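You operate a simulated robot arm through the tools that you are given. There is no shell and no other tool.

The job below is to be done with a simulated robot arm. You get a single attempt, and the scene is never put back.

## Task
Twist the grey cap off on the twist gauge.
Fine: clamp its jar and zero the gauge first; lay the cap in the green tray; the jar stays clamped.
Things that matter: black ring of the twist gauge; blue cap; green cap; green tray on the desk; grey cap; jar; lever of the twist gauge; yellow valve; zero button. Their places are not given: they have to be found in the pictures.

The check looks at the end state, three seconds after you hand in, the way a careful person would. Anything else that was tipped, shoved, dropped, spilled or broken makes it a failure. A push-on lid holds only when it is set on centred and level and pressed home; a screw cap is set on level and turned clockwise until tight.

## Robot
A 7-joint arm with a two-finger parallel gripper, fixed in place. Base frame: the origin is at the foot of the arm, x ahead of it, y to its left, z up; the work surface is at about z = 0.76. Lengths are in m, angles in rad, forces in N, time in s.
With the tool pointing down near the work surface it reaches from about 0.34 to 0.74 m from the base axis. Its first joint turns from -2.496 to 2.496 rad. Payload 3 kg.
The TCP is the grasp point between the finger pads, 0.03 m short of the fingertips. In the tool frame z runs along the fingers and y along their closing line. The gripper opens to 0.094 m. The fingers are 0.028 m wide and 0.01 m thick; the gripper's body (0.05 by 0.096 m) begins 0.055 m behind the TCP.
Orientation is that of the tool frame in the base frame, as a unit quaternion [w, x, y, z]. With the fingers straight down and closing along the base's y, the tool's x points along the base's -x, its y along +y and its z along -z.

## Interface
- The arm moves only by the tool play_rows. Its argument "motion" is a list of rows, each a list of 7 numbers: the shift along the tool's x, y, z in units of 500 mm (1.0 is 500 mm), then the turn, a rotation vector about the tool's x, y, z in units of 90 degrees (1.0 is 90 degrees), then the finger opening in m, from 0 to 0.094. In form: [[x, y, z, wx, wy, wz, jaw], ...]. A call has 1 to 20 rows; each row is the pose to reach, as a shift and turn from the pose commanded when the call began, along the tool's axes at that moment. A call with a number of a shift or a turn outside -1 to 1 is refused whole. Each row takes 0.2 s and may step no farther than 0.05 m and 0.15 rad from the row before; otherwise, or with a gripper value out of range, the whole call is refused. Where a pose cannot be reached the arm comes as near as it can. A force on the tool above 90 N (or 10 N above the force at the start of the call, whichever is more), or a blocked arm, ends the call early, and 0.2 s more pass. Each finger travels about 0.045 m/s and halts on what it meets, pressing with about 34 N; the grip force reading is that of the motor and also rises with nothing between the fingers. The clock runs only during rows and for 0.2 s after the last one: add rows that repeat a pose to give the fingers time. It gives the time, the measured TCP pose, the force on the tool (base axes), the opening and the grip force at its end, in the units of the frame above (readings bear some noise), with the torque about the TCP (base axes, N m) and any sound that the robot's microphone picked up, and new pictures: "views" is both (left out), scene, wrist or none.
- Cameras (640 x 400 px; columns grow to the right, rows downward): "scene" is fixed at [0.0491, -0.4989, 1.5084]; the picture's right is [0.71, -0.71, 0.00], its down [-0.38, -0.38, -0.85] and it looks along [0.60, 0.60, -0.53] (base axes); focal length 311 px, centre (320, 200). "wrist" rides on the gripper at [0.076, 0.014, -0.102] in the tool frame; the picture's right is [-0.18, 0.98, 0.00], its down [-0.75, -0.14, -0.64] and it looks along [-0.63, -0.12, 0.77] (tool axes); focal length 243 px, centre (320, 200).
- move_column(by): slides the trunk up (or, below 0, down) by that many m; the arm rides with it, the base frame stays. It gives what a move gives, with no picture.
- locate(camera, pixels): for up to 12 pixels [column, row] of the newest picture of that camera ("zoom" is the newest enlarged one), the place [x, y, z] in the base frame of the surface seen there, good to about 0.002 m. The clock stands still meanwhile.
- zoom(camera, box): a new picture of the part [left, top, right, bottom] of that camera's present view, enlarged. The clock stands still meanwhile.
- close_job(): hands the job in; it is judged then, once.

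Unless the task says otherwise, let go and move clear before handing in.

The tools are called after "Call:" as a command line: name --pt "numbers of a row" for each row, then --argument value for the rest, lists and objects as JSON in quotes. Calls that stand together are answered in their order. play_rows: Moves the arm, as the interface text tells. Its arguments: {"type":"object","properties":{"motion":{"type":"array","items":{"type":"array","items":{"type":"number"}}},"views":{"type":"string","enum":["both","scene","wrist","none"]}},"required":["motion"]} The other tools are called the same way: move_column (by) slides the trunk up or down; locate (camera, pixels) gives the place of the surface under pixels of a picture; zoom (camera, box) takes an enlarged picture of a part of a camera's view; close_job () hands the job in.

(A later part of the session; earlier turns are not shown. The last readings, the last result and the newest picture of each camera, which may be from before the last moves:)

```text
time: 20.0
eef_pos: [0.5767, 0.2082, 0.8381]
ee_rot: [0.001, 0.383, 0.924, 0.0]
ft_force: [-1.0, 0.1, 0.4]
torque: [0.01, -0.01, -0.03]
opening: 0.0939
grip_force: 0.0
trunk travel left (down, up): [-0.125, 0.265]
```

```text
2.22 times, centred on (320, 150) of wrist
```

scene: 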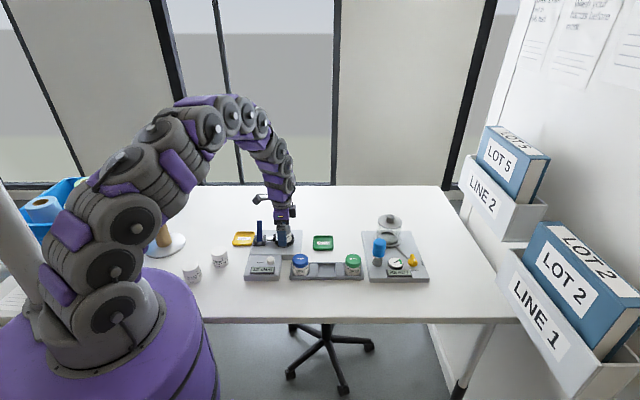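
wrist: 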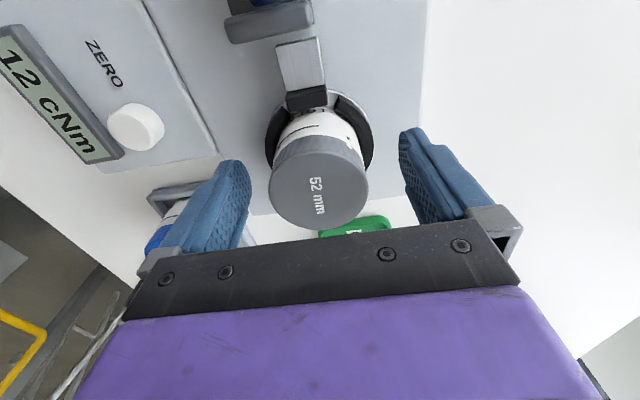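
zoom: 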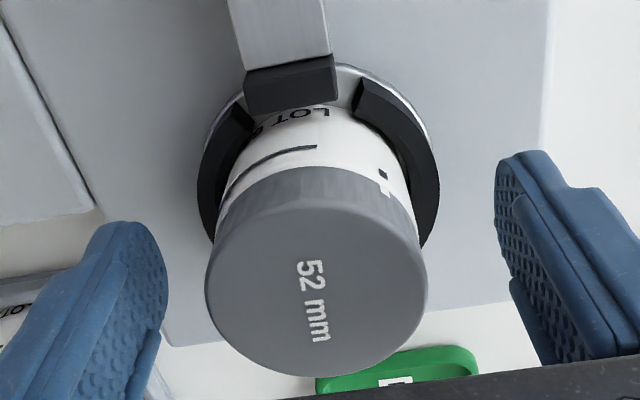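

The jar stands level in the ring, with the pad a few mm from it. I'll raise the gripper straight up, close the fingers, and check the jar and lever from above.

Call:
play_rows --pt "0 0 -0.02 0 0 0 0.094" --pt "0 0 -0.06 0 0 0 0.094" --pt "0 0 -0.1 0 0 0 0.094" --pt "0 0 -0.15 0 0 0 0.08" --pt "0 0 -0.2 0 0 0 0.06" --pt "0 0 -0.23 0 0 0 0.03" --pt "0 0 -0.23 0 0 0 0.0" --pt "0 0 -0.23 0 0 0 0.0" --pt "0 0 -0.23 0 0 0 0.0" --views "both"

Call:
zoom --camera "scene" --box '[240, 205, 320, 255]'

Call:
zoom --camera "wrist" --box '[240, 0, 400, 180]'

```text
time: 22.0
eef_pos: [0.575, 0.2087, 0.9533]
ee_rot: [0.001, 0.383, 0.924, 0.0]
ft_force: [-0.4, -0.6, 0.1]
torque: [0.03, -0.02, 0.03]
opening: 0.0001
grip_force: 20.4
trunk travel left (down, up): [-0.125, 0.265]
```

scene: 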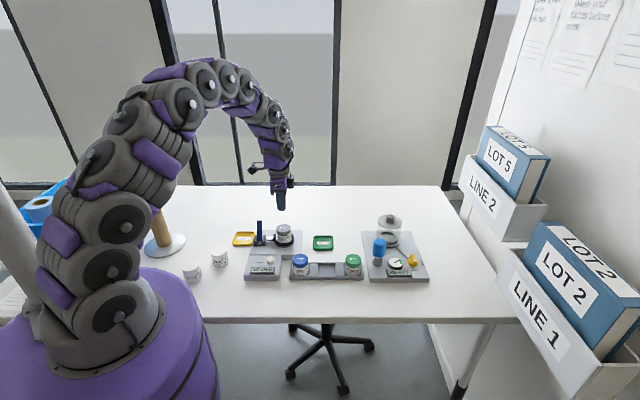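
wrist: 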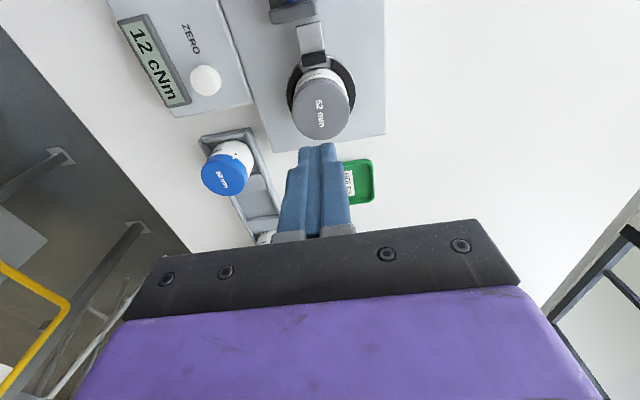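

```text
8.00 times, centred on (280, 230) of scene
```

zoom: 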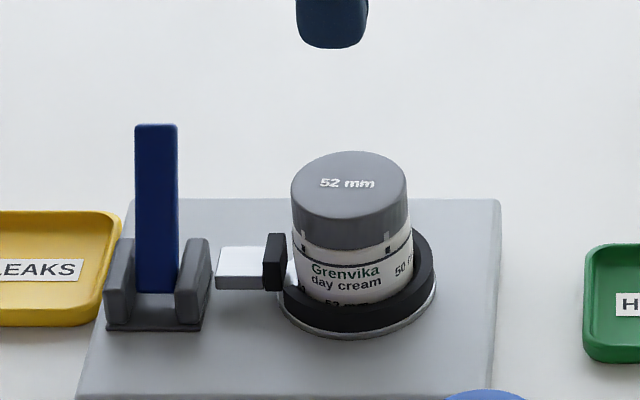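

```text
2.22 times, centred on (320, 90) of wrist
```

zoom: 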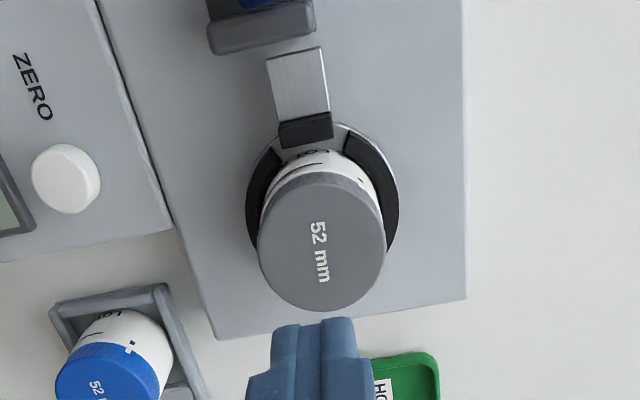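

The jar stands in the ring. I'll check the cap top heights for level seating.

Call:
locate --camera "zoom" --pixels '[[268, 240], [378, 235], [322, 300], [315, 185], [283, 200], [365, 200], [285, 285], [365, 280], [320, 240], [300, 130], [300, 85], [260, 35]]'

Call:
locate --camera "scene" --pixels '[[284, 227], [279, 228], [289, 228], [284, 225], [284, 231], [260, 225], [260, 238]]'

```text
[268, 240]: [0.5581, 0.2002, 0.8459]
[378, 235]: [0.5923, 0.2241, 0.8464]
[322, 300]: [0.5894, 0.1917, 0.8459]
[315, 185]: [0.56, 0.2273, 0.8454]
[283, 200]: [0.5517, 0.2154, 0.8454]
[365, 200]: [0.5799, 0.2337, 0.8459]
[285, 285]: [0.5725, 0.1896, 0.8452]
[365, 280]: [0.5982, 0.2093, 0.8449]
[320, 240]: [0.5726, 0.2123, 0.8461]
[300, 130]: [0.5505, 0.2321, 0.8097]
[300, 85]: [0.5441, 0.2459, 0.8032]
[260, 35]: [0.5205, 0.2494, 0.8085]
```

```text
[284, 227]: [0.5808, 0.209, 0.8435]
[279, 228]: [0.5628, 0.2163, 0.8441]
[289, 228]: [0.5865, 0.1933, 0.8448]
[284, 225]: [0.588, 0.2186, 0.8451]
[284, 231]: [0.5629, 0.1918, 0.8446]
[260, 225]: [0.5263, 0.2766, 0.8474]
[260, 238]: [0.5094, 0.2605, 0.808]
```

The cap top is level at z ≈ 0.8455, so the jar is seated. Next I'll move the closed fingers to above the far (+x+y) side of the lever and look at it.

Call:
play_rows --pt "0.045 0.023 0 0 0 0 0.0" --pt "0.09 0.046 0 0 0 0 0.0" --pt "0.135 0.069 0 0 0 0 0.0" --pt "0.175 0.0902 0 0 0 0 0.0" --pt "0.175 0.0902 0 0 0 0 0.0" --pt "0.175 0.0902 0 0 0 0 0.0" --views "both"

Call:
zoom --camera "wrist" --box '[220, 40, 380, 180]'

Call:
zoom --camera "scene" --box '[240, 180, 320, 250]'

```text
time: 23.4
eef_pos: [0.546, 0.3048, 0.9526]
ee_rot: [0.001, 0.383, 0.924, -0.001]
ft_force: [-0.3, -0.1, -0.3]
torque: [0.02, 0.01, 0.0]
opening: 0.0001
grip_force: 32.7
trunk travel left (down, up): [-0.125, 0.265]
```

scene: 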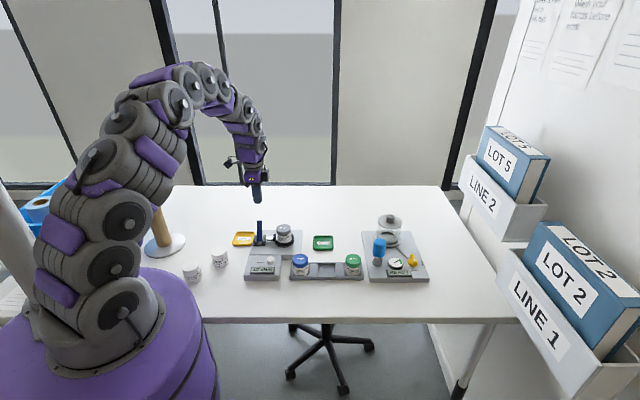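
wrist: 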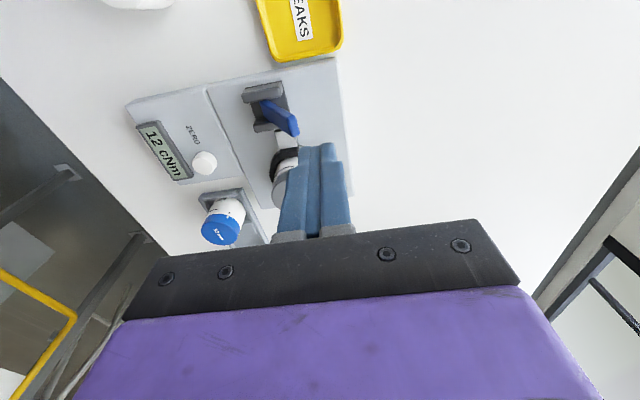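

```text
2.86 times, centred on (300, 110) of wrist
```

zoom: 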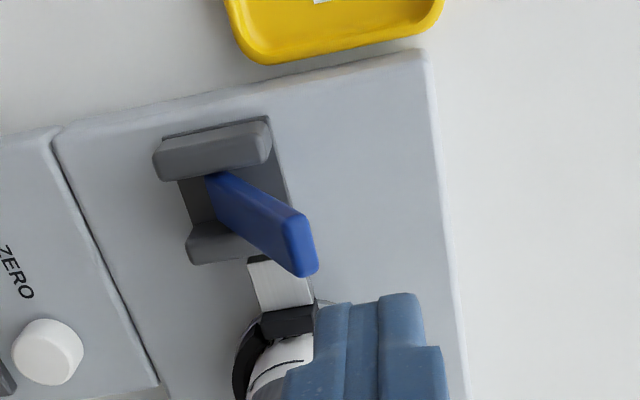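

```text
5.71 times, centred on (280, 215) of scene
```

zoom: 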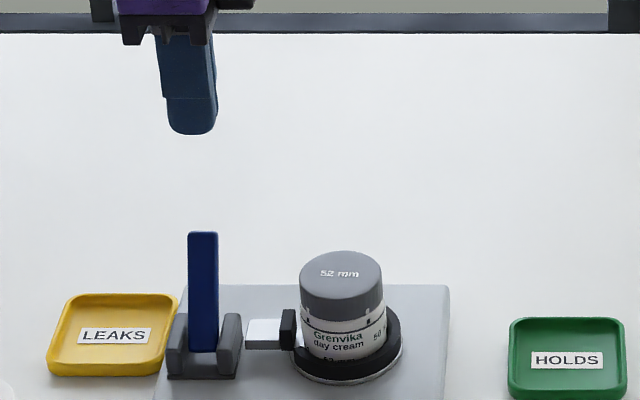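

The lever's tip is at (303,240) in the wrist zoom and it leans toward +x+y. I'll locate the tip edges and fingertip before lowering the fingers behind it.

Call:
zoom --camera "wrist" --box '[240, 70, 350, 160]'

Call:
locate --camera "zoom" --pixels '[[298, 210], [330, 280], [315, 245], [300, 225], [325, 265], [240, 180], [210, 160], [270, 130], [130, 140], [190, 230], [350, 330], [420, 330]]'

```text
4.44 times, centred on (295, 115) of wrist
```

zoom: 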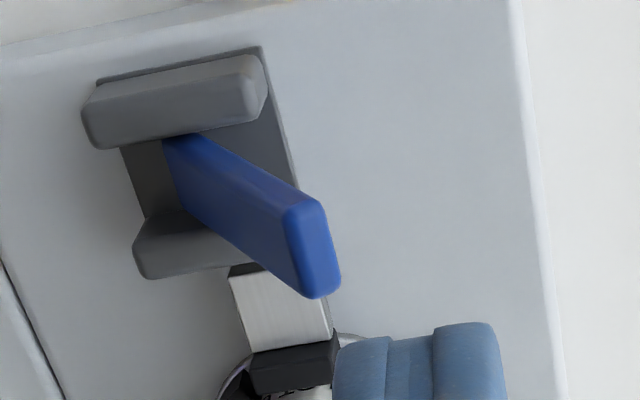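

```text
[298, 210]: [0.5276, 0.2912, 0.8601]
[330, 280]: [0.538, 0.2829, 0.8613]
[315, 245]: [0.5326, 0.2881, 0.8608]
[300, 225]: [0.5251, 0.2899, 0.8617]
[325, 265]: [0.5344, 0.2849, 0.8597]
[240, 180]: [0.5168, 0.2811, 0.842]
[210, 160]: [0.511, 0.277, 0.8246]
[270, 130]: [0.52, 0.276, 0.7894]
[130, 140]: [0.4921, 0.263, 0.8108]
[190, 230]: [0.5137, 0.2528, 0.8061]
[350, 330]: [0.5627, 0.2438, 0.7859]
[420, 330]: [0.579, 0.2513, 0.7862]
```

The lever tip's back edge is near s=(x+y)/√2 ≈ 0.585 and my finger's near face is at about 0.590. I'll add 4 mm of clearance and lower the fingertips to z ≈ 0.842 behind the lever.

Call:
play_rows --pt "0 0.008 0.02 0 0 0 0.0" --pt "0 0.008 0.06 0 0 0 0.0" --pt "0 0.008 0.1 0 0 0 0.0" --pt "0 0.008 0.14 0 0 0 0.0" --pt "0 0.008 0.161 0 0 0 0.0" --pt "0 0.008 0.161 0 0 0 0.0" --pt "0 0.008 0.161 0 0 0 0.0" --views "both"

Call:
zoom --camera "wrist" --box '[220, 60, 380, 200]'

Call:
zoom --camera "scene" --box '[230, 190, 310, 255]'

```text
time: 25.0
eef_pos: [0.5498, 0.3072, 0.872]
ee_rot: [0.002, 0.382, 0.924, 0.0]
ft_force: [0.2, 0.1, 0.5]
torque: [0.0, 0.02, 0.02]
opening: 0.0
grip_force: 32.9
trunk travel left (down, up): [-0.125, 0.265]
```

scene: 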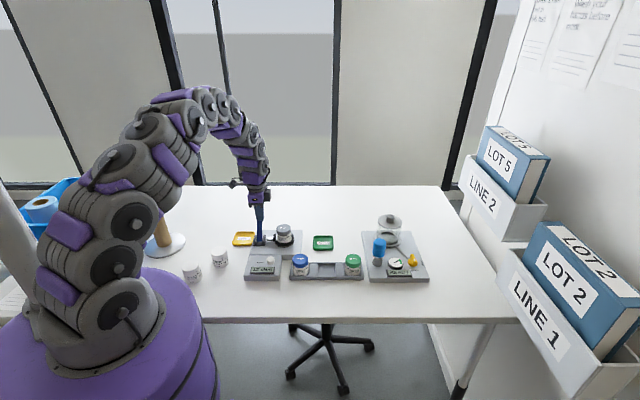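
wrist: 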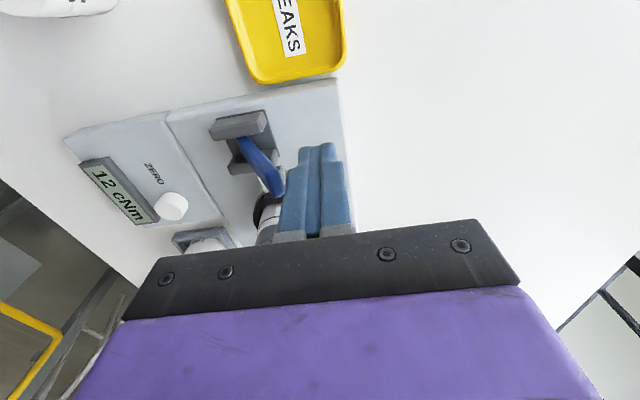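

```text
2.86 times, centred on (300, 130) of wrist
```

zoom: 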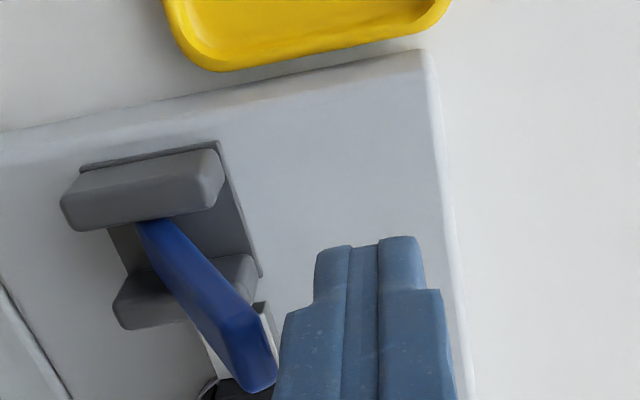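

```text
6.15 times, centred on (270, 222) of scene
```

zoom: 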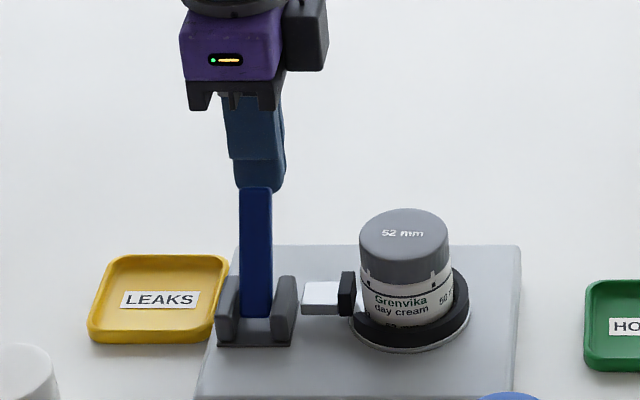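

The fingertips are behind the lever, about 10–15 mm away. I'll drag toward -x-y slowly and see whether the lever swings and the plunger moves.

Call:
play_rows --pt "0 -0.016 0 0 0 0 0.0" --pt "0 -0.022 0 0 0 0 0.0" --pt "0 -0.028 0 0 0 0 0.0" --pt "0 -0.034 0 0 0 0 0.0" --pt "0 -0.04 0 0 0 0 0.0" --pt "0 -0.04 0 0 0 0 0.0" --views "both"

Call:
zoom --camera "wrist" --box '[220, 60, 380, 200]'

Call:
zoom --camera "scene" --box '[230, 190, 310, 255]'

```text
time: 26.4
eef_pos: [0.5342, 0.291, 0.8724]
ee_rot: [0.001, 0.383, 0.924, 0.0]
ft_force: [1.1, 0.8, 1.5]
torque: [-0.02, -0.01, 0.01]
opening: 0.0003
grip_force: 33.6
trunk travel left (down, up): [-0.125, 0.265]
```

scene: 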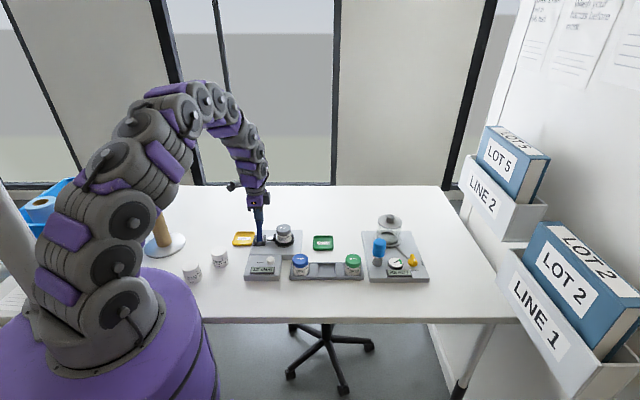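
wrist: 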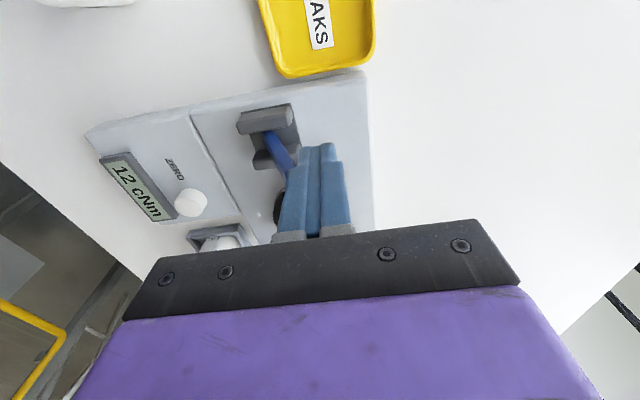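

```text
2.86 times, centred on (300, 130) of wrist
```

zoom: 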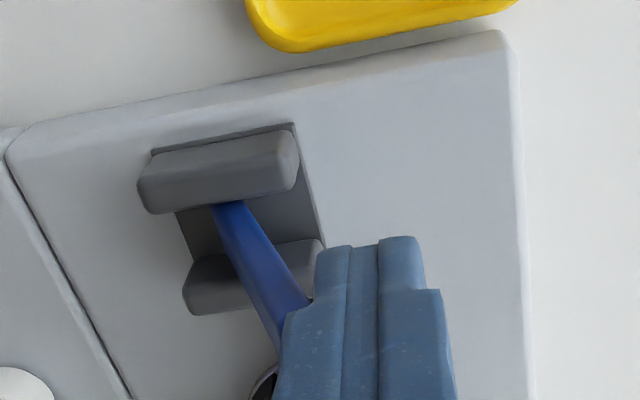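

```text
6.15 times, centred on (270, 222) of scene
```

zoom: 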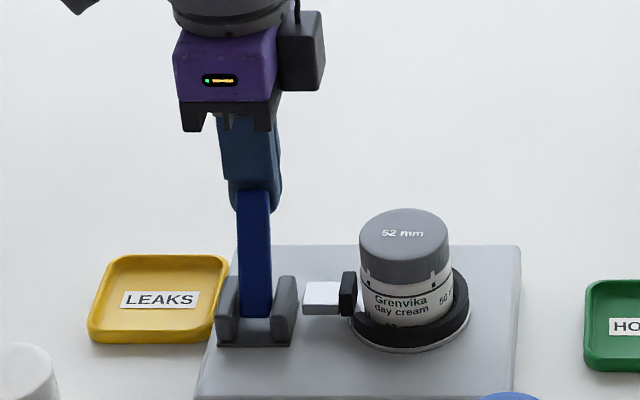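

The lever swings freely with only about 1.5 N, and the plunger may have moved slightly. I'll keep dragging toward vertical and compare the plunger's position.

Call:
play_rows --pt "0 -0.01 0 0 0 0 0.0" --pt "0 -0.02 0 0 0 0 0.0" --pt "0 -0.03 0 0 0 0 0.0" --pt "0 -0.04 0 0 0 0 0.0" --pt "0 -0.05 0 0 0 0 0.0" --pt "0 -0.05 0 0 0 0 0.0" --views "both"

Call:
zoom --camera "scene" --box '[230, 190, 310, 255]'

```text
time: 27.8
eef_pos: [0.5191, 0.2739, 0.8711]
ee_rot: [0.001, 0.383, 0.924, 0.0]
ft_force: [0.0, 0.6, 0.6]
torque: [0.0, 0.04, -0.05]
opening: 0.0
grip_force: 33.1
trunk travel left (down, up): [-0.125, 0.265]
```

scene: 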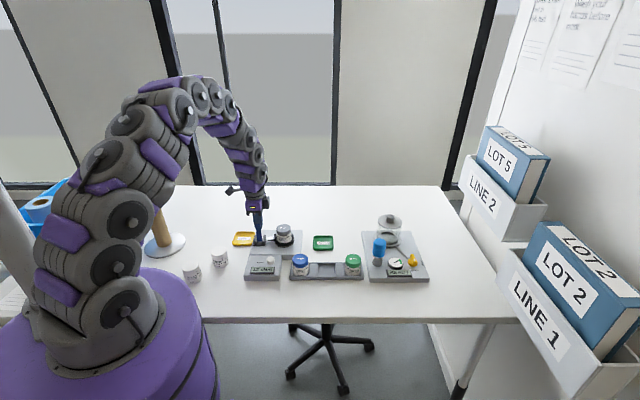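
wrist: 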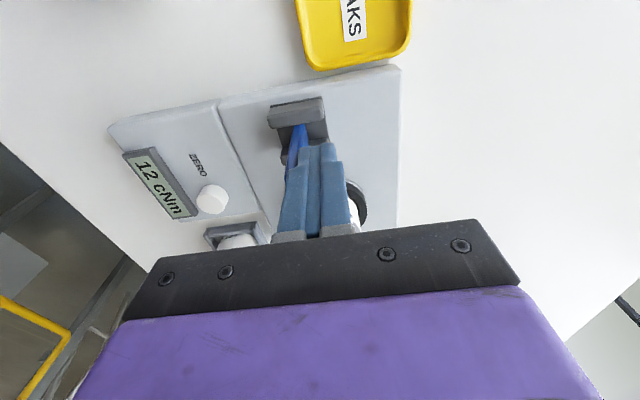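

```text
6.15 times, centred on (270, 222) of scene
```

zoom: 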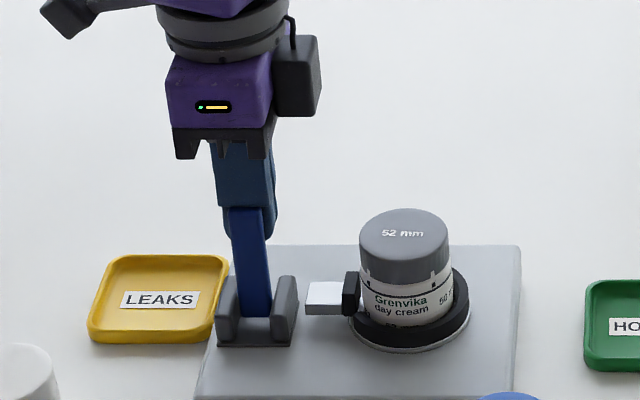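

The plunger has advanced (bar's left edge from column 302 to 306), so this is the clamping direction. I'll continue pulling the lever past vertical.

Call:
play_rows --pt "0 -0.01 0 0 0 0 0.0" --pt "0 -0.02 0 0 0 0 0.0" --pt "0 -0.03 0 0 0 0 0.0" --pt "0 -0.04 0 0 0 0 0.0" --pt "0 -0.05 0 0 0 0 0.0" --pt "0 -0.06 0 0 0 0 0.0" --pt "0 -0.06 0 0 0 0 0.0" --views "both"

Call:
zoom --camera "scene" --box '[230, 190, 310, 255]'

Call:
zoom --camera "wrist" --box '[220, 60, 380, 200]'

```text
time: 29.4
eef_pos: [0.4997, 0.2562, 0.873]
ee_rot: [0.003, 0.383, 0.924, 0.001]
ft_force: [30.0, 24.4, 2.7]
torque: [0.72, -0.92, 0.03]
opening: 0.0
grip_force: 32.7
trunk travel left (down, up): [-0.125, 0.265]
```

scene: 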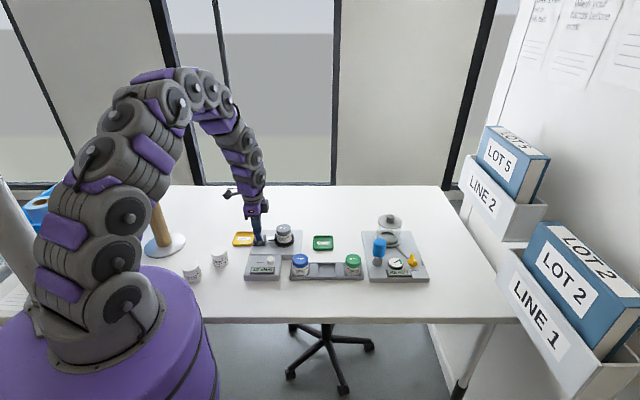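
wrist: 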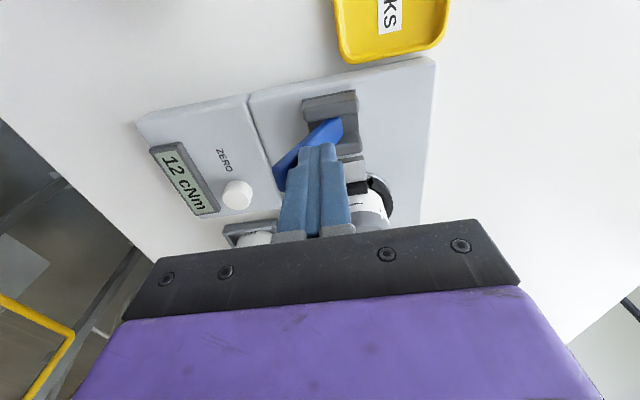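

```text
6.15 times, centred on (270, 222) of scene
```

zoom: 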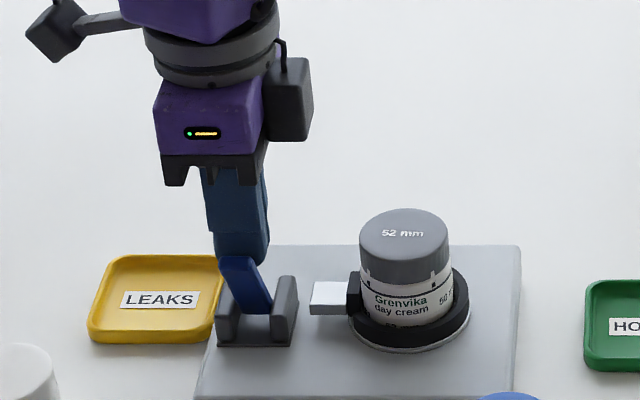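

```text
2.86 times, centred on (300, 130) of wrist
```

zoom: 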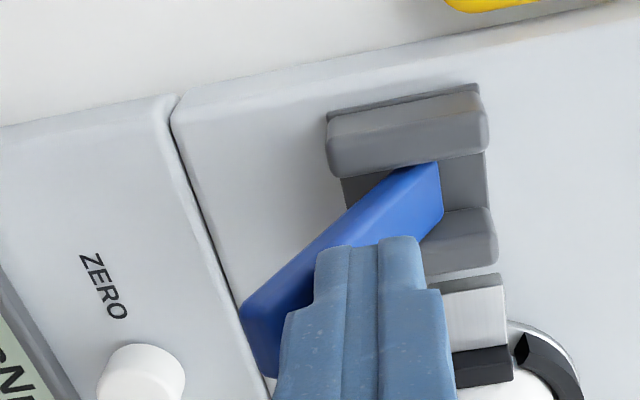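

Resistance rose to about 39 N along +x+y, and the lever now leans well toward -x-y with the pad against the jar. I'll measure the lever's angle and the pad gap before pressing on.

Call:
locate --camera "zoom" --pixels '[[420, 175], [440, 200], [390, 190], [330, 240], [260, 300], [300, 270], [245, 310], [265, 370], [430, 165], [470, 310], [470, 370], [520, 345]]'

Call:
zoom --camera "scene" --box '[250, 215, 310, 250]'

```text
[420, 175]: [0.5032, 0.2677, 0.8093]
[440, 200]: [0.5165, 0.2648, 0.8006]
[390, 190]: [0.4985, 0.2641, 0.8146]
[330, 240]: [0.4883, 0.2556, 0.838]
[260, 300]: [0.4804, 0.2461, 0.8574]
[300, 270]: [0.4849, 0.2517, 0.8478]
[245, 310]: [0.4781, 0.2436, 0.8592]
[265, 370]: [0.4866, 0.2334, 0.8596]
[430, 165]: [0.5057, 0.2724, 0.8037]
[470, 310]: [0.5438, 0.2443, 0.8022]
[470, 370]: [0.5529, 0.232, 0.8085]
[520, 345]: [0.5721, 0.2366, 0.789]
```

```text
10.67 times, centred on (280, 232) of scene
```

zoom: 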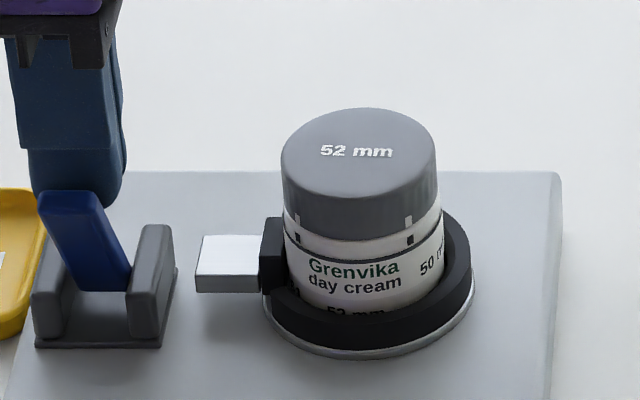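

The lever has gone from +32° to about -33°, and the pad touches the jar. I'll push 2 mm more to learn whether this is the end stop or just clamp resistance.

Call:
play_rows --pt "0 -0.002 0 0 0 0 0.0" --pt "0 -0.004 0 0 0 0 0.0" --pt "0 -0.004 0 0 0 0 0.0" --views "none"

```text
time: 30.2
eef_pos: [0.4994, 0.2543, 0.8727]
ee_rot: [0.002, 0.383, 0.924, 0.002]
ft_force: [46.7, 44.0, 24.8]
torque: [1.18, -1.22, 0.02]
opening: 0.0001
grip_force: 32.6
trunk travel left (down, up): [-0.125, 0.265]
```

Force jumped to 64 N for little motion, so the lever seems to be at its stop. I'll back off and see whether it stays clamped.

Call:
play_rows --pt "0 0.006 0 0 0 0 0.0" --pt "0 0.02 0 0 0 0 0.0" --pt "0 0.04 -0.02 0 0 0 0.0" --pt "0 0.04 -0.06 0 0 0 0.0" --pt "0 0.04 -0.1 0 0 0 0.0" --pt "0 0.04 -0.1 0 0 0 0.0" --views "both"

Call:
zoom --camera "scene" --box '[240, 205, 320, 255]'

Call:
zoom --camera "wrist" --box '[200, 40, 400, 200]'

```text
time: 31.6
eef_pos: [0.5094, 0.2667, 0.9235]
ee_rot: [0.0, 0.383, 0.924, -0.001]
ft_force: [0.5, 1.0, 0.1]
torque: [0.04, 0.03, 0.02]
opening: 0.0
grip_force: 33.4
trunk travel left (down, up): [-0.125, 0.265]
```

scene: 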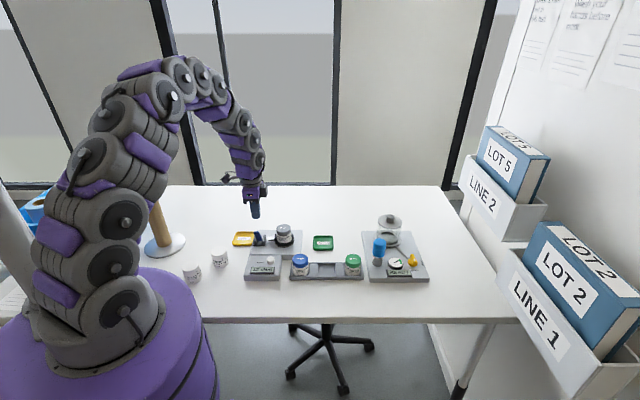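
wrist: 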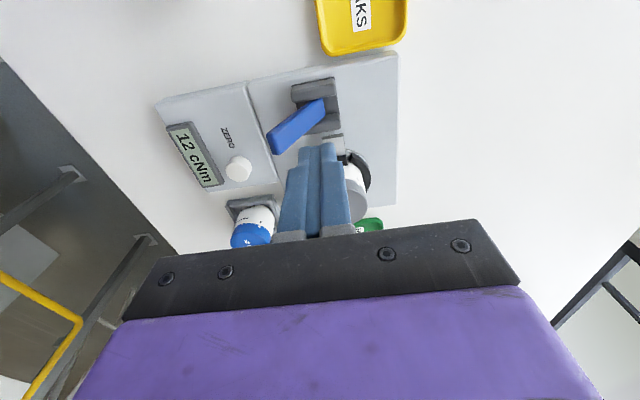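

```text
8.00 times, centred on (280, 230) of scene
```

zoom: 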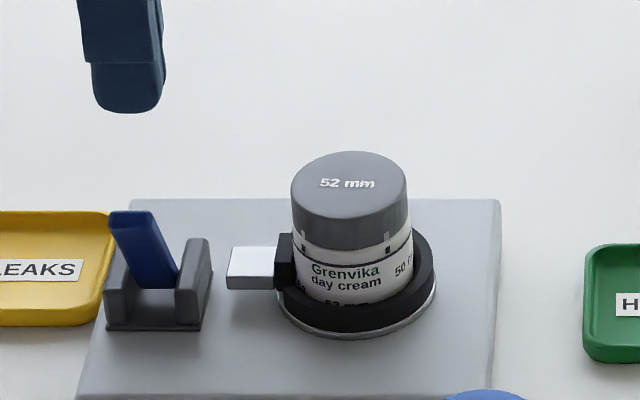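

```text
2.50 times, centred on (300, 120) of wrist
```

zoom: 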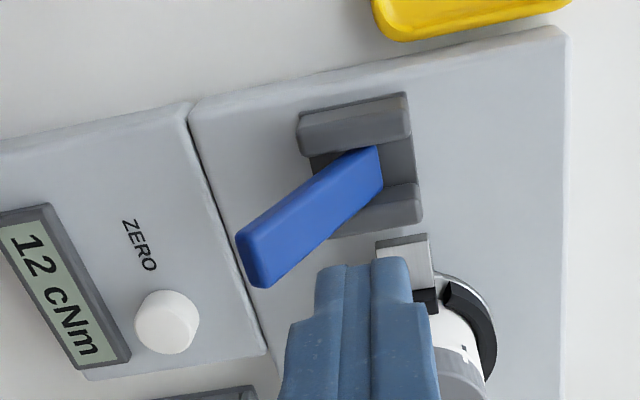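

The lever stayed over and the pad is tight against the jar. I'll measure the lever's final lean and the button.

Call:
locate --camera "zoom" --pixels '[[245, 240], [265, 280], [375, 155], [380, 180], [310, 200], [160, 318], [145, 310], [180, 325], [165, 335], [155, 300], [220, 330], [95, 250]]'

```text
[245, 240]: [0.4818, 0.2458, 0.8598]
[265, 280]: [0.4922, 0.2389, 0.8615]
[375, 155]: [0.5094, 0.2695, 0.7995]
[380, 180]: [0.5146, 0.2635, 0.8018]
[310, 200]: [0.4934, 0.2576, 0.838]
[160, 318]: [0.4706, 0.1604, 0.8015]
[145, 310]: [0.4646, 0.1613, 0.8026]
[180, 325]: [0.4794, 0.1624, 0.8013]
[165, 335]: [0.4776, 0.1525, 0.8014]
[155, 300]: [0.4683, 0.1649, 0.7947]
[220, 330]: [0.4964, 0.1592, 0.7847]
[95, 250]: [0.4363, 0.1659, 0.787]
```

Lever rests at about -30° by itself. Now for the zero button: I'll zoom in to fit its top centre.

Call:
zoom --camera "scene" --box '[242, 245, 292, 285]'

Call:
locate --camera "zoom" --pixels '[[340, 185], [365, 172], [390, 185], [365, 200], [365, 185], [345, 215], [365, 225], [390, 210], [420, 200], [340, 150], [300, 250], [365, 240]]'

```text
10.00 times, centred on (267, 265) of scene
```

zoom: 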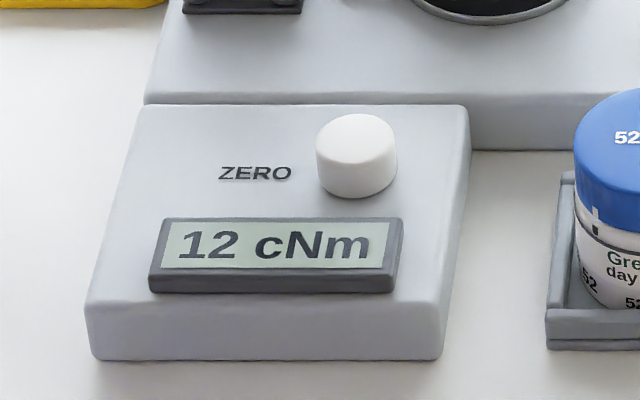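

```text
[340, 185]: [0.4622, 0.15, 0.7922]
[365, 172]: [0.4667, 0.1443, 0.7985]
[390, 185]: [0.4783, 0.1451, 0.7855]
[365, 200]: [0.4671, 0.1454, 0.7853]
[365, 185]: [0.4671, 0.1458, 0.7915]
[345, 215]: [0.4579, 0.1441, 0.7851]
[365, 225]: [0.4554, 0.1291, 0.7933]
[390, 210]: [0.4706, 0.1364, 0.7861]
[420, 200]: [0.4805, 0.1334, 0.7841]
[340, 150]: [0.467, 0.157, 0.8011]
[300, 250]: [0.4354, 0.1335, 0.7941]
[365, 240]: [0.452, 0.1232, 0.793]
```

The button's top ellipse is centred at about (357,139) in this zoom. I'll locate its edges.

Call:
locate --camera "zoom" --pixels '[[357, 139], [322, 140], [392, 140], [357, 118], [357, 160], [335, 125], [380, 125], [335, 155], [380, 155]]'

```text
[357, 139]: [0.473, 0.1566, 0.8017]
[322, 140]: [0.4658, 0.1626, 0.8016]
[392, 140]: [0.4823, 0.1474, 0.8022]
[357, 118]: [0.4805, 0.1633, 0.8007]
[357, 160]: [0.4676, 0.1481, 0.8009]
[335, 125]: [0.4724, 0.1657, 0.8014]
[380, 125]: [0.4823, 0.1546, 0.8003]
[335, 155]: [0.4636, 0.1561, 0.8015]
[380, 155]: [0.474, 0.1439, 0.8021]
```

Button centre is about (0.4735, 0.156) with top z ≈ 0.8015. I'll move the closed fingertips above it and lower to about 14 mm above it.

Call:
play_rows --pt "-0.0265 -0.052 0 0 0 0 0.0" --pt "-0.053 -0.104 0 0 0 0 0.0" --pt "-0.08 -0.156 0 0 0 0 0.0" --pt "-0.1058 -0.2073 0 0 0 0 0.0" --pt "-0.1058 -0.2073 0.04 0 0 0 0.0" --pt "-0.1058 -0.2073 0.09 0 0 0 0.0" --pt "-0.1058 -0.2073 0.13 0 0 0 0.0" --pt "-0.1058 -0.2073 0.157 0 0 0 0.0" --pt "-0.1058 -0.2073 0.157 0 0 0 0.0" --pt "-0.1058 -0.2073 0.157 0 0 0 0.0" --views "both"

Call:
zoom --camera "scene" --box '[235, 225, 305, 285]'

Call:
zoom --camera "wrist" --box '[200, 40, 400, 240]'

```text
time: 33.8
eef_pos: [0.4727, 0.153, 0.8427]
ee_rot: [0.001, 0.384, 0.924, 0.0]
ft_force: [0.1, -0.1, 0.4]
torque: [-0.02, 0.0, 0.03]
opening: 0.0
grip_force: 33.2
trunk travel left (down, up): [-0.125, 0.265]
```

scene: 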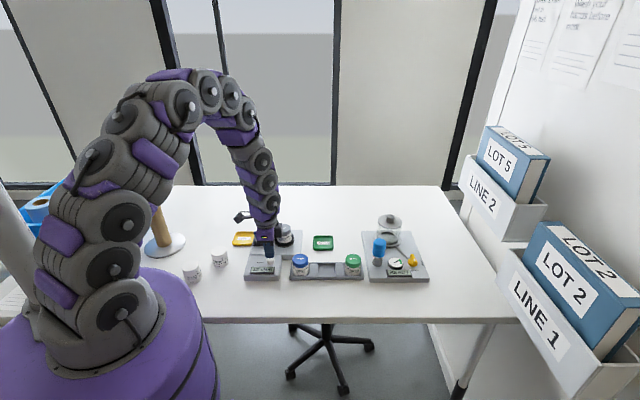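
wrist: 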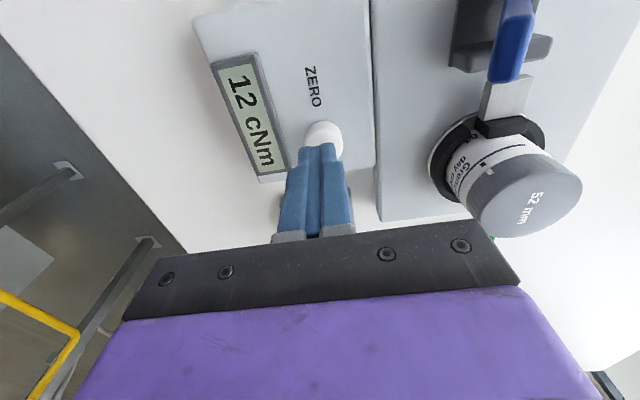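

```text
6.67 times, centred on (270, 255) of scene
```

zoom: 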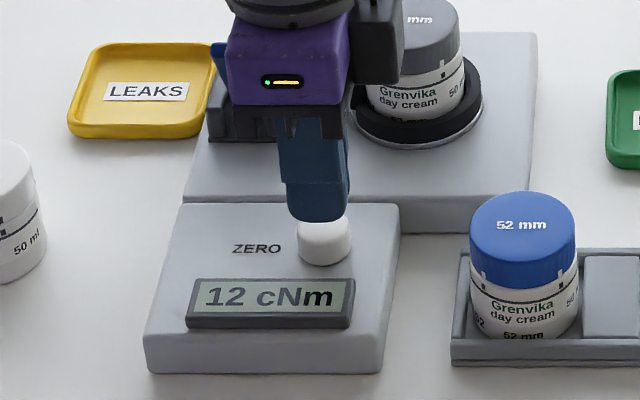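

```text
2.00 times, centred on (300, 140) of wrist
```

zoom: 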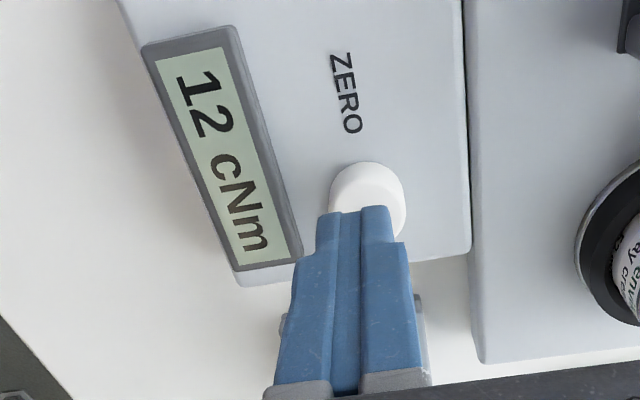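

The fingertips hover right over the button. I'll lower in small steps, watching the force and the display.

Call:
play_rows --pt "0 0 0.01 0 0 0 0.0" --pt "0 0 0.014 0 0 0 0.0" --pt "0 0 0.016 0 0 0 0.0" --pt "0 0 0.016 0 0 0 0.0" --views "none"

```text
time: 34.8
eef_pos: [0.473, 0.1537, 0.8366]
ee_rot: [0.0, 0.383, 0.924, 0.0]
ft_force: [-0.2, -0.3, -0.6]
torque: [0.02, -0.02, 0.02]
opening: 0.0001
grip_force: 33.4
trunk travel left (down, up): [-0.125, 0.265]
```

Tips at z ≈ 0.807, no contact. I'll correct 2 mm sideways and go down 1 mm at a time.

Call:
play_rows --pt "0.002 0.0036 0.004 0 0 0 0.0" --pt "0.002 0.0036 0.008 0 0 0 0.0" --pt "0.002 0.0036 0.011 0 0 0 0.0" --pt "0.002 0.0036 0.013 0 0 0 0.0" --pt "0.002 0.0036 0.013 0 0 0 0.0" --views "wrist"

```text
time: 36.0
eef_pos: [0.4737, 0.1565, 0.8299]
ee_rot: [0.001, 0.382, 0.924, 0.0]
ft_force: [0.1, -1.4, 2.0]
torque: [0.02, 0.01, -0.01]
opening: 0.0002
grip_force: 32.8
trunk travel left (down, up): [-0.125, 0.265]
```

wrist: 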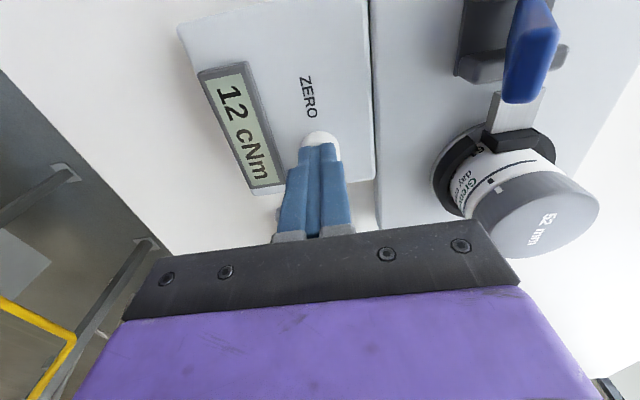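

Contact begins (about 2 N) at z = 0.830. I'll press a further 2–3 mm.

Call:
play_rows --pt "0 0 0.002 0 0 0 0.0" --pt "0 0 0.004 0 0 0 0.0" --pt "0 0 0.005 0 0 0 0.0" --pt "0 0 0.005 0 0 0 0.0" --views "wrist"

```text
time: 37.0
eef_pos: [0.4729, 0.1574, 0.8271]
ee_rot: [0.001, 0.383, 0.924, 0.0]
ft_force: [0.1, 0.0, 2.0]
torque: [-0.01, 0.02, 0.0]
opening: 0.0002
grip_force: 33.3
trunk travel left (down, up): [-0.125, 0.265]
heard: click
```

wrist: 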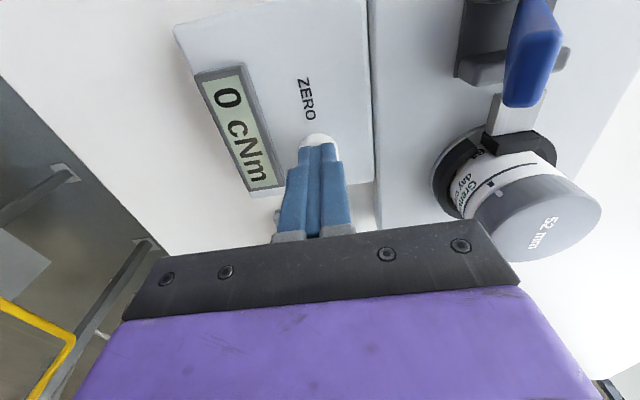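

A click was heard and the display reads 0 cNm. I'll raise, open the fingers and move above the grey cap.

Call:
play_rows --pt "0 0 -0.02 0 0 0 0.0" --pt "0 0 -0.08 0 0 0 0.0" --pt "0 0 -0.16 0 0 0 0.0" --pt "0 0 -0.22 0 0 0 0.0" --pt "-0.018 0.055 -0.23 0 0 0 0.02" --pt "-0.036 0.11 -0.23 0 0 0 0.04" --pt "-0.054 0.165 -0.23 0 0 0 0.06" --pt "-0.0718 0.221 -0.23 0 0 0 0.08" --pt "-0.0718 0.221 -0.23 0 0 0 0.08" --pt "-0.0718 0.221 -0.23 0 0 0 0.08" --views "both"

Call:
zoom --camera "scene" --box '[240, 215, 310, 275]'

```text
time: 39.2
eef_pos: [0.5777, 0.2081, 0.943]
ee_rot: [0.001, 0.383, 0.924, 0.001]
ft_force: [0.1, 0.3, -1.4]
torque: [0.01, -0.01, 0.0]
opening: 0.08
grip_force: 0.0
trunk travel left (down, up): [-0.125, 0.265]
```

scene: 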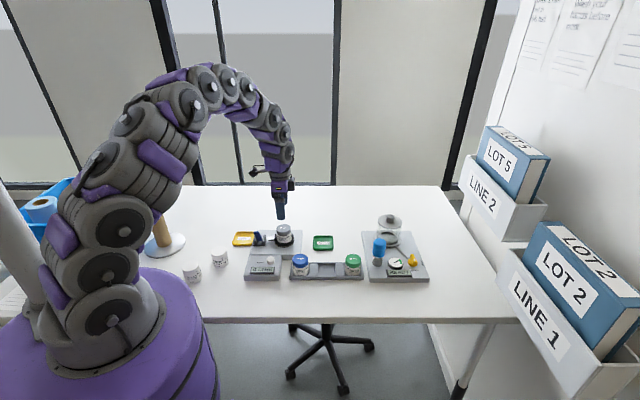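
wrist: 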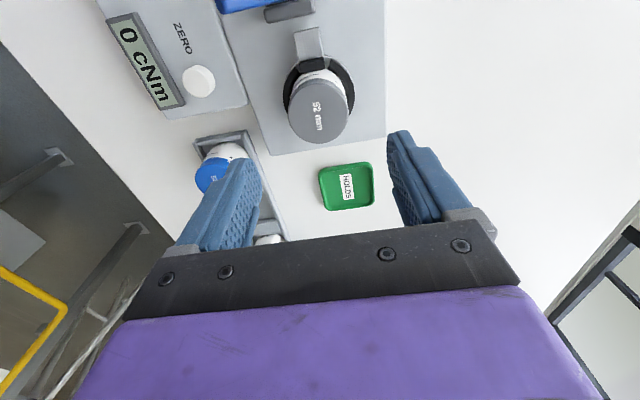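

```text
6.67 times, centred on (275, 245) of scene
```

zoom: 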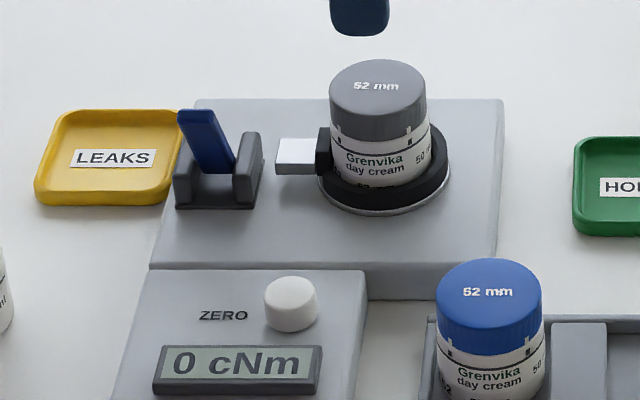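

The display reads 0 cNm and the cap is right under the gripper. To get room for a long counter-clockwise twist, I'll first wind the wrist +90° clockwise here in the air.

Call:
play_rows --pt "0 0 0 0 0 0.09 0.08" --pt "0 0 0 0 0 0.18 0.08" --pt "0 0 0 0 0 0.27 0.08" --pt "0 0 0 0 0 0.36 0.08" --pt "0 0 0 0 0 0.45 0.08" --pt "0 0 0 0 0 0.54 0.08" --pt "0 0 0 0 0 0.63 0.08" --pt "0 0 0 0 0 0.72 0.08" --pt "0 0 0 0 0 0.81 0.08" --pt "0 0 0 0 0 0.9 0.08" --pt "0 0 0 0 0 0.97 0.08" --pt "0 0 0 0 0 1.0 0.08" --pt "0 0 0 0 0 1.0 0.08" --pt "0 0 0 0 0 1.0 0.08" --views "both"

```text
time: 42.2
eef_pos: [0.5773, 0.2097, 0.9415]
ee_rot: [0.002, 0.924, 0.383, 0.0]
ft_force: [0.9, 0.6, 0.1]
torque: [-0.02, -0.03, 0.03]
opening: 0.0799
grip_force: 0.1
trunk travel left (down, up): [-0.125, 0.265]
```

scene: 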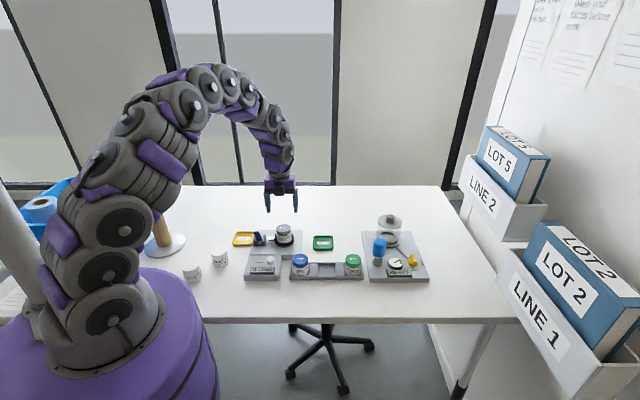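
wrist: 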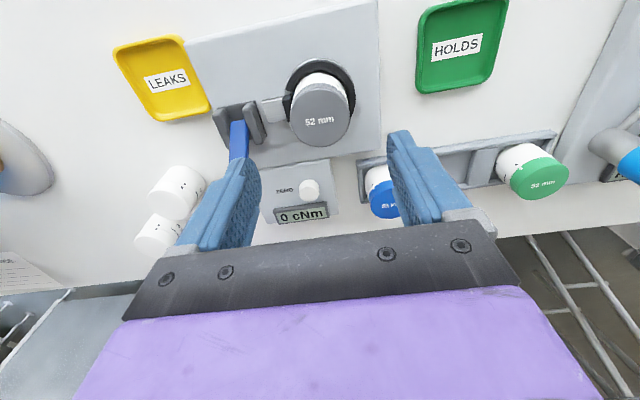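

The wrist reached +90° fine. I'll zoom on the cap to refine its centre and bottom height from this side.

Call:
zoom --camera "wrist" --box '[270, 50, 370, 160]'

```text
3.64 times, centred on (320, 105) of wrist
```

zoom: 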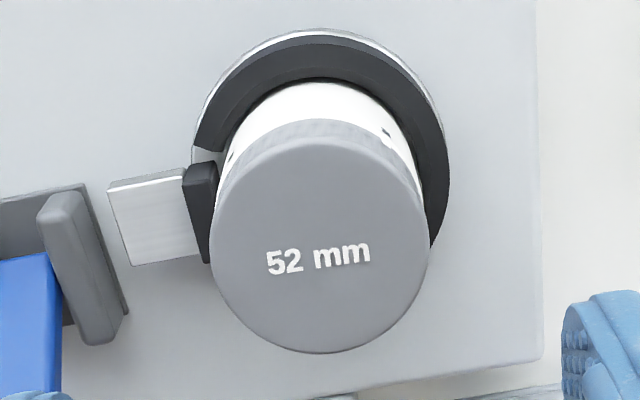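

Call:
locate --camera "zoom" --pixels '[[217, 250], [423, 240], [320, 346], [318, 145], [245, 180], [390, 172], [250, 320], [390, 315], [318, 126], [318, 115], [320, 240], [200, 210]]'

Call:
zoom --camera "scene" --box '[265, 215, 305, 255]'

```text
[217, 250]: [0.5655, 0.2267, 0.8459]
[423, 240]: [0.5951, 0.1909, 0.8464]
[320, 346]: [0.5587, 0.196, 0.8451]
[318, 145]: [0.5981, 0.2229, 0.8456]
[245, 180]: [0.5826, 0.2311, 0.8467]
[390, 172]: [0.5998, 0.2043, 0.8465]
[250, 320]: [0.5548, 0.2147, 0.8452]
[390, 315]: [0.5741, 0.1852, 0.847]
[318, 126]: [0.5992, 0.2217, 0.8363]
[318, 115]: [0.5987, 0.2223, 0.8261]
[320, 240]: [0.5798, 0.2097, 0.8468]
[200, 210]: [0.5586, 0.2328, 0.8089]
```

```text
10.00 times, centred on (285, 235) of scene
```

zoom: 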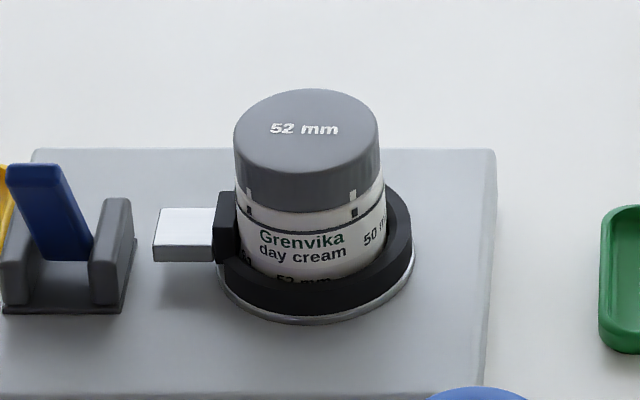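

The two opposite views average to a cap centre of about (0.577, 0.2095). I'll check the cap's bottom height in the scene zoom.

Call:
locate --camera "zoom" --pixels '[[305, 180], [305, 200], [305, 206], [305, 210], [305, 214], [305, 218], [305, 225], [245, 150], [372, 150], [308, 92], [308, 165], [308, 128]]'

```text
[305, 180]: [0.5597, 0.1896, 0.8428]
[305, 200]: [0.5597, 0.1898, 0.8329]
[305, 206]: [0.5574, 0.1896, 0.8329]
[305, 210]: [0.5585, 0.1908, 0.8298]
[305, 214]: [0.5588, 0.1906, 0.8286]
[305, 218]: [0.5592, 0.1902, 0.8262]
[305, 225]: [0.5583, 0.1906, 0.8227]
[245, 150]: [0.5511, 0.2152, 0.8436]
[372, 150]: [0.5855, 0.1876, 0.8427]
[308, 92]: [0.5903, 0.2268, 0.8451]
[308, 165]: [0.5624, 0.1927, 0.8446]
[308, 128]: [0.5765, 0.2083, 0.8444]
```

Cap bottom is at z ≈ 0.829, its top at 0.8455. I'll lower so the fingertips are at z ≈ 0.832, gripping only the cap.

Call:
play_rows --pt "0 0 0.04 0 0 0 0.08" --pt "0 0 0.08 0 0 0 0.08" --pt "0 0 0.12 0 0 0 0.08" --pt "0 0 0.15 0 0 0 0.08" --pt "0 0 0.159 0 0 0 0.08" --pt "0 0 0.159 0 0 0 0.08" --pt "0 0 0.159 0 0 0 0.08" --views "both"

Call:
zoom --camera "scene" --box '[250, 205, 320, 255]'

```text
time: 43.8
eef_pos: [0.5767, 0.2089, 0.8627]
ee_rot: [0.0, 0.924, 0.382, 0.0]
ft_force: [-0.3, 0.4, -0.3]
torque: [0.01, 0.0, 0.0]
opening: 0.08
grip_force: 0.0
trunk travel left (down, up): [-0.125, 0.265]
```

scene: 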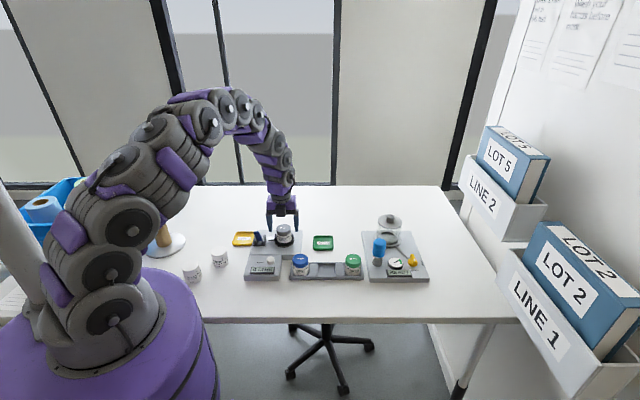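
wrist: 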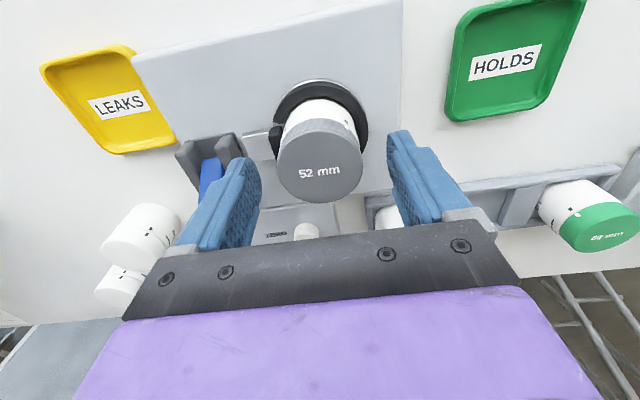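

```text
8.00 times, centred on (285, 230) of scene
```

zoom: 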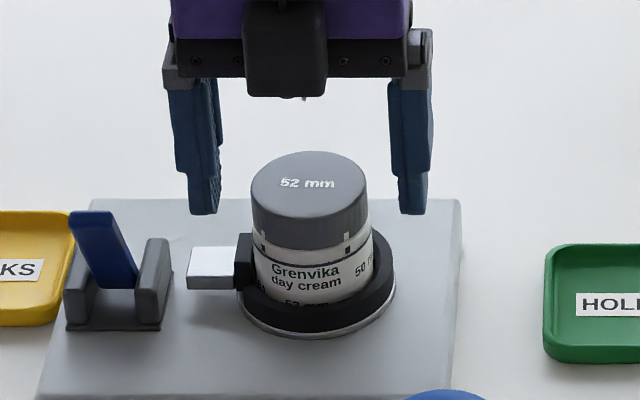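

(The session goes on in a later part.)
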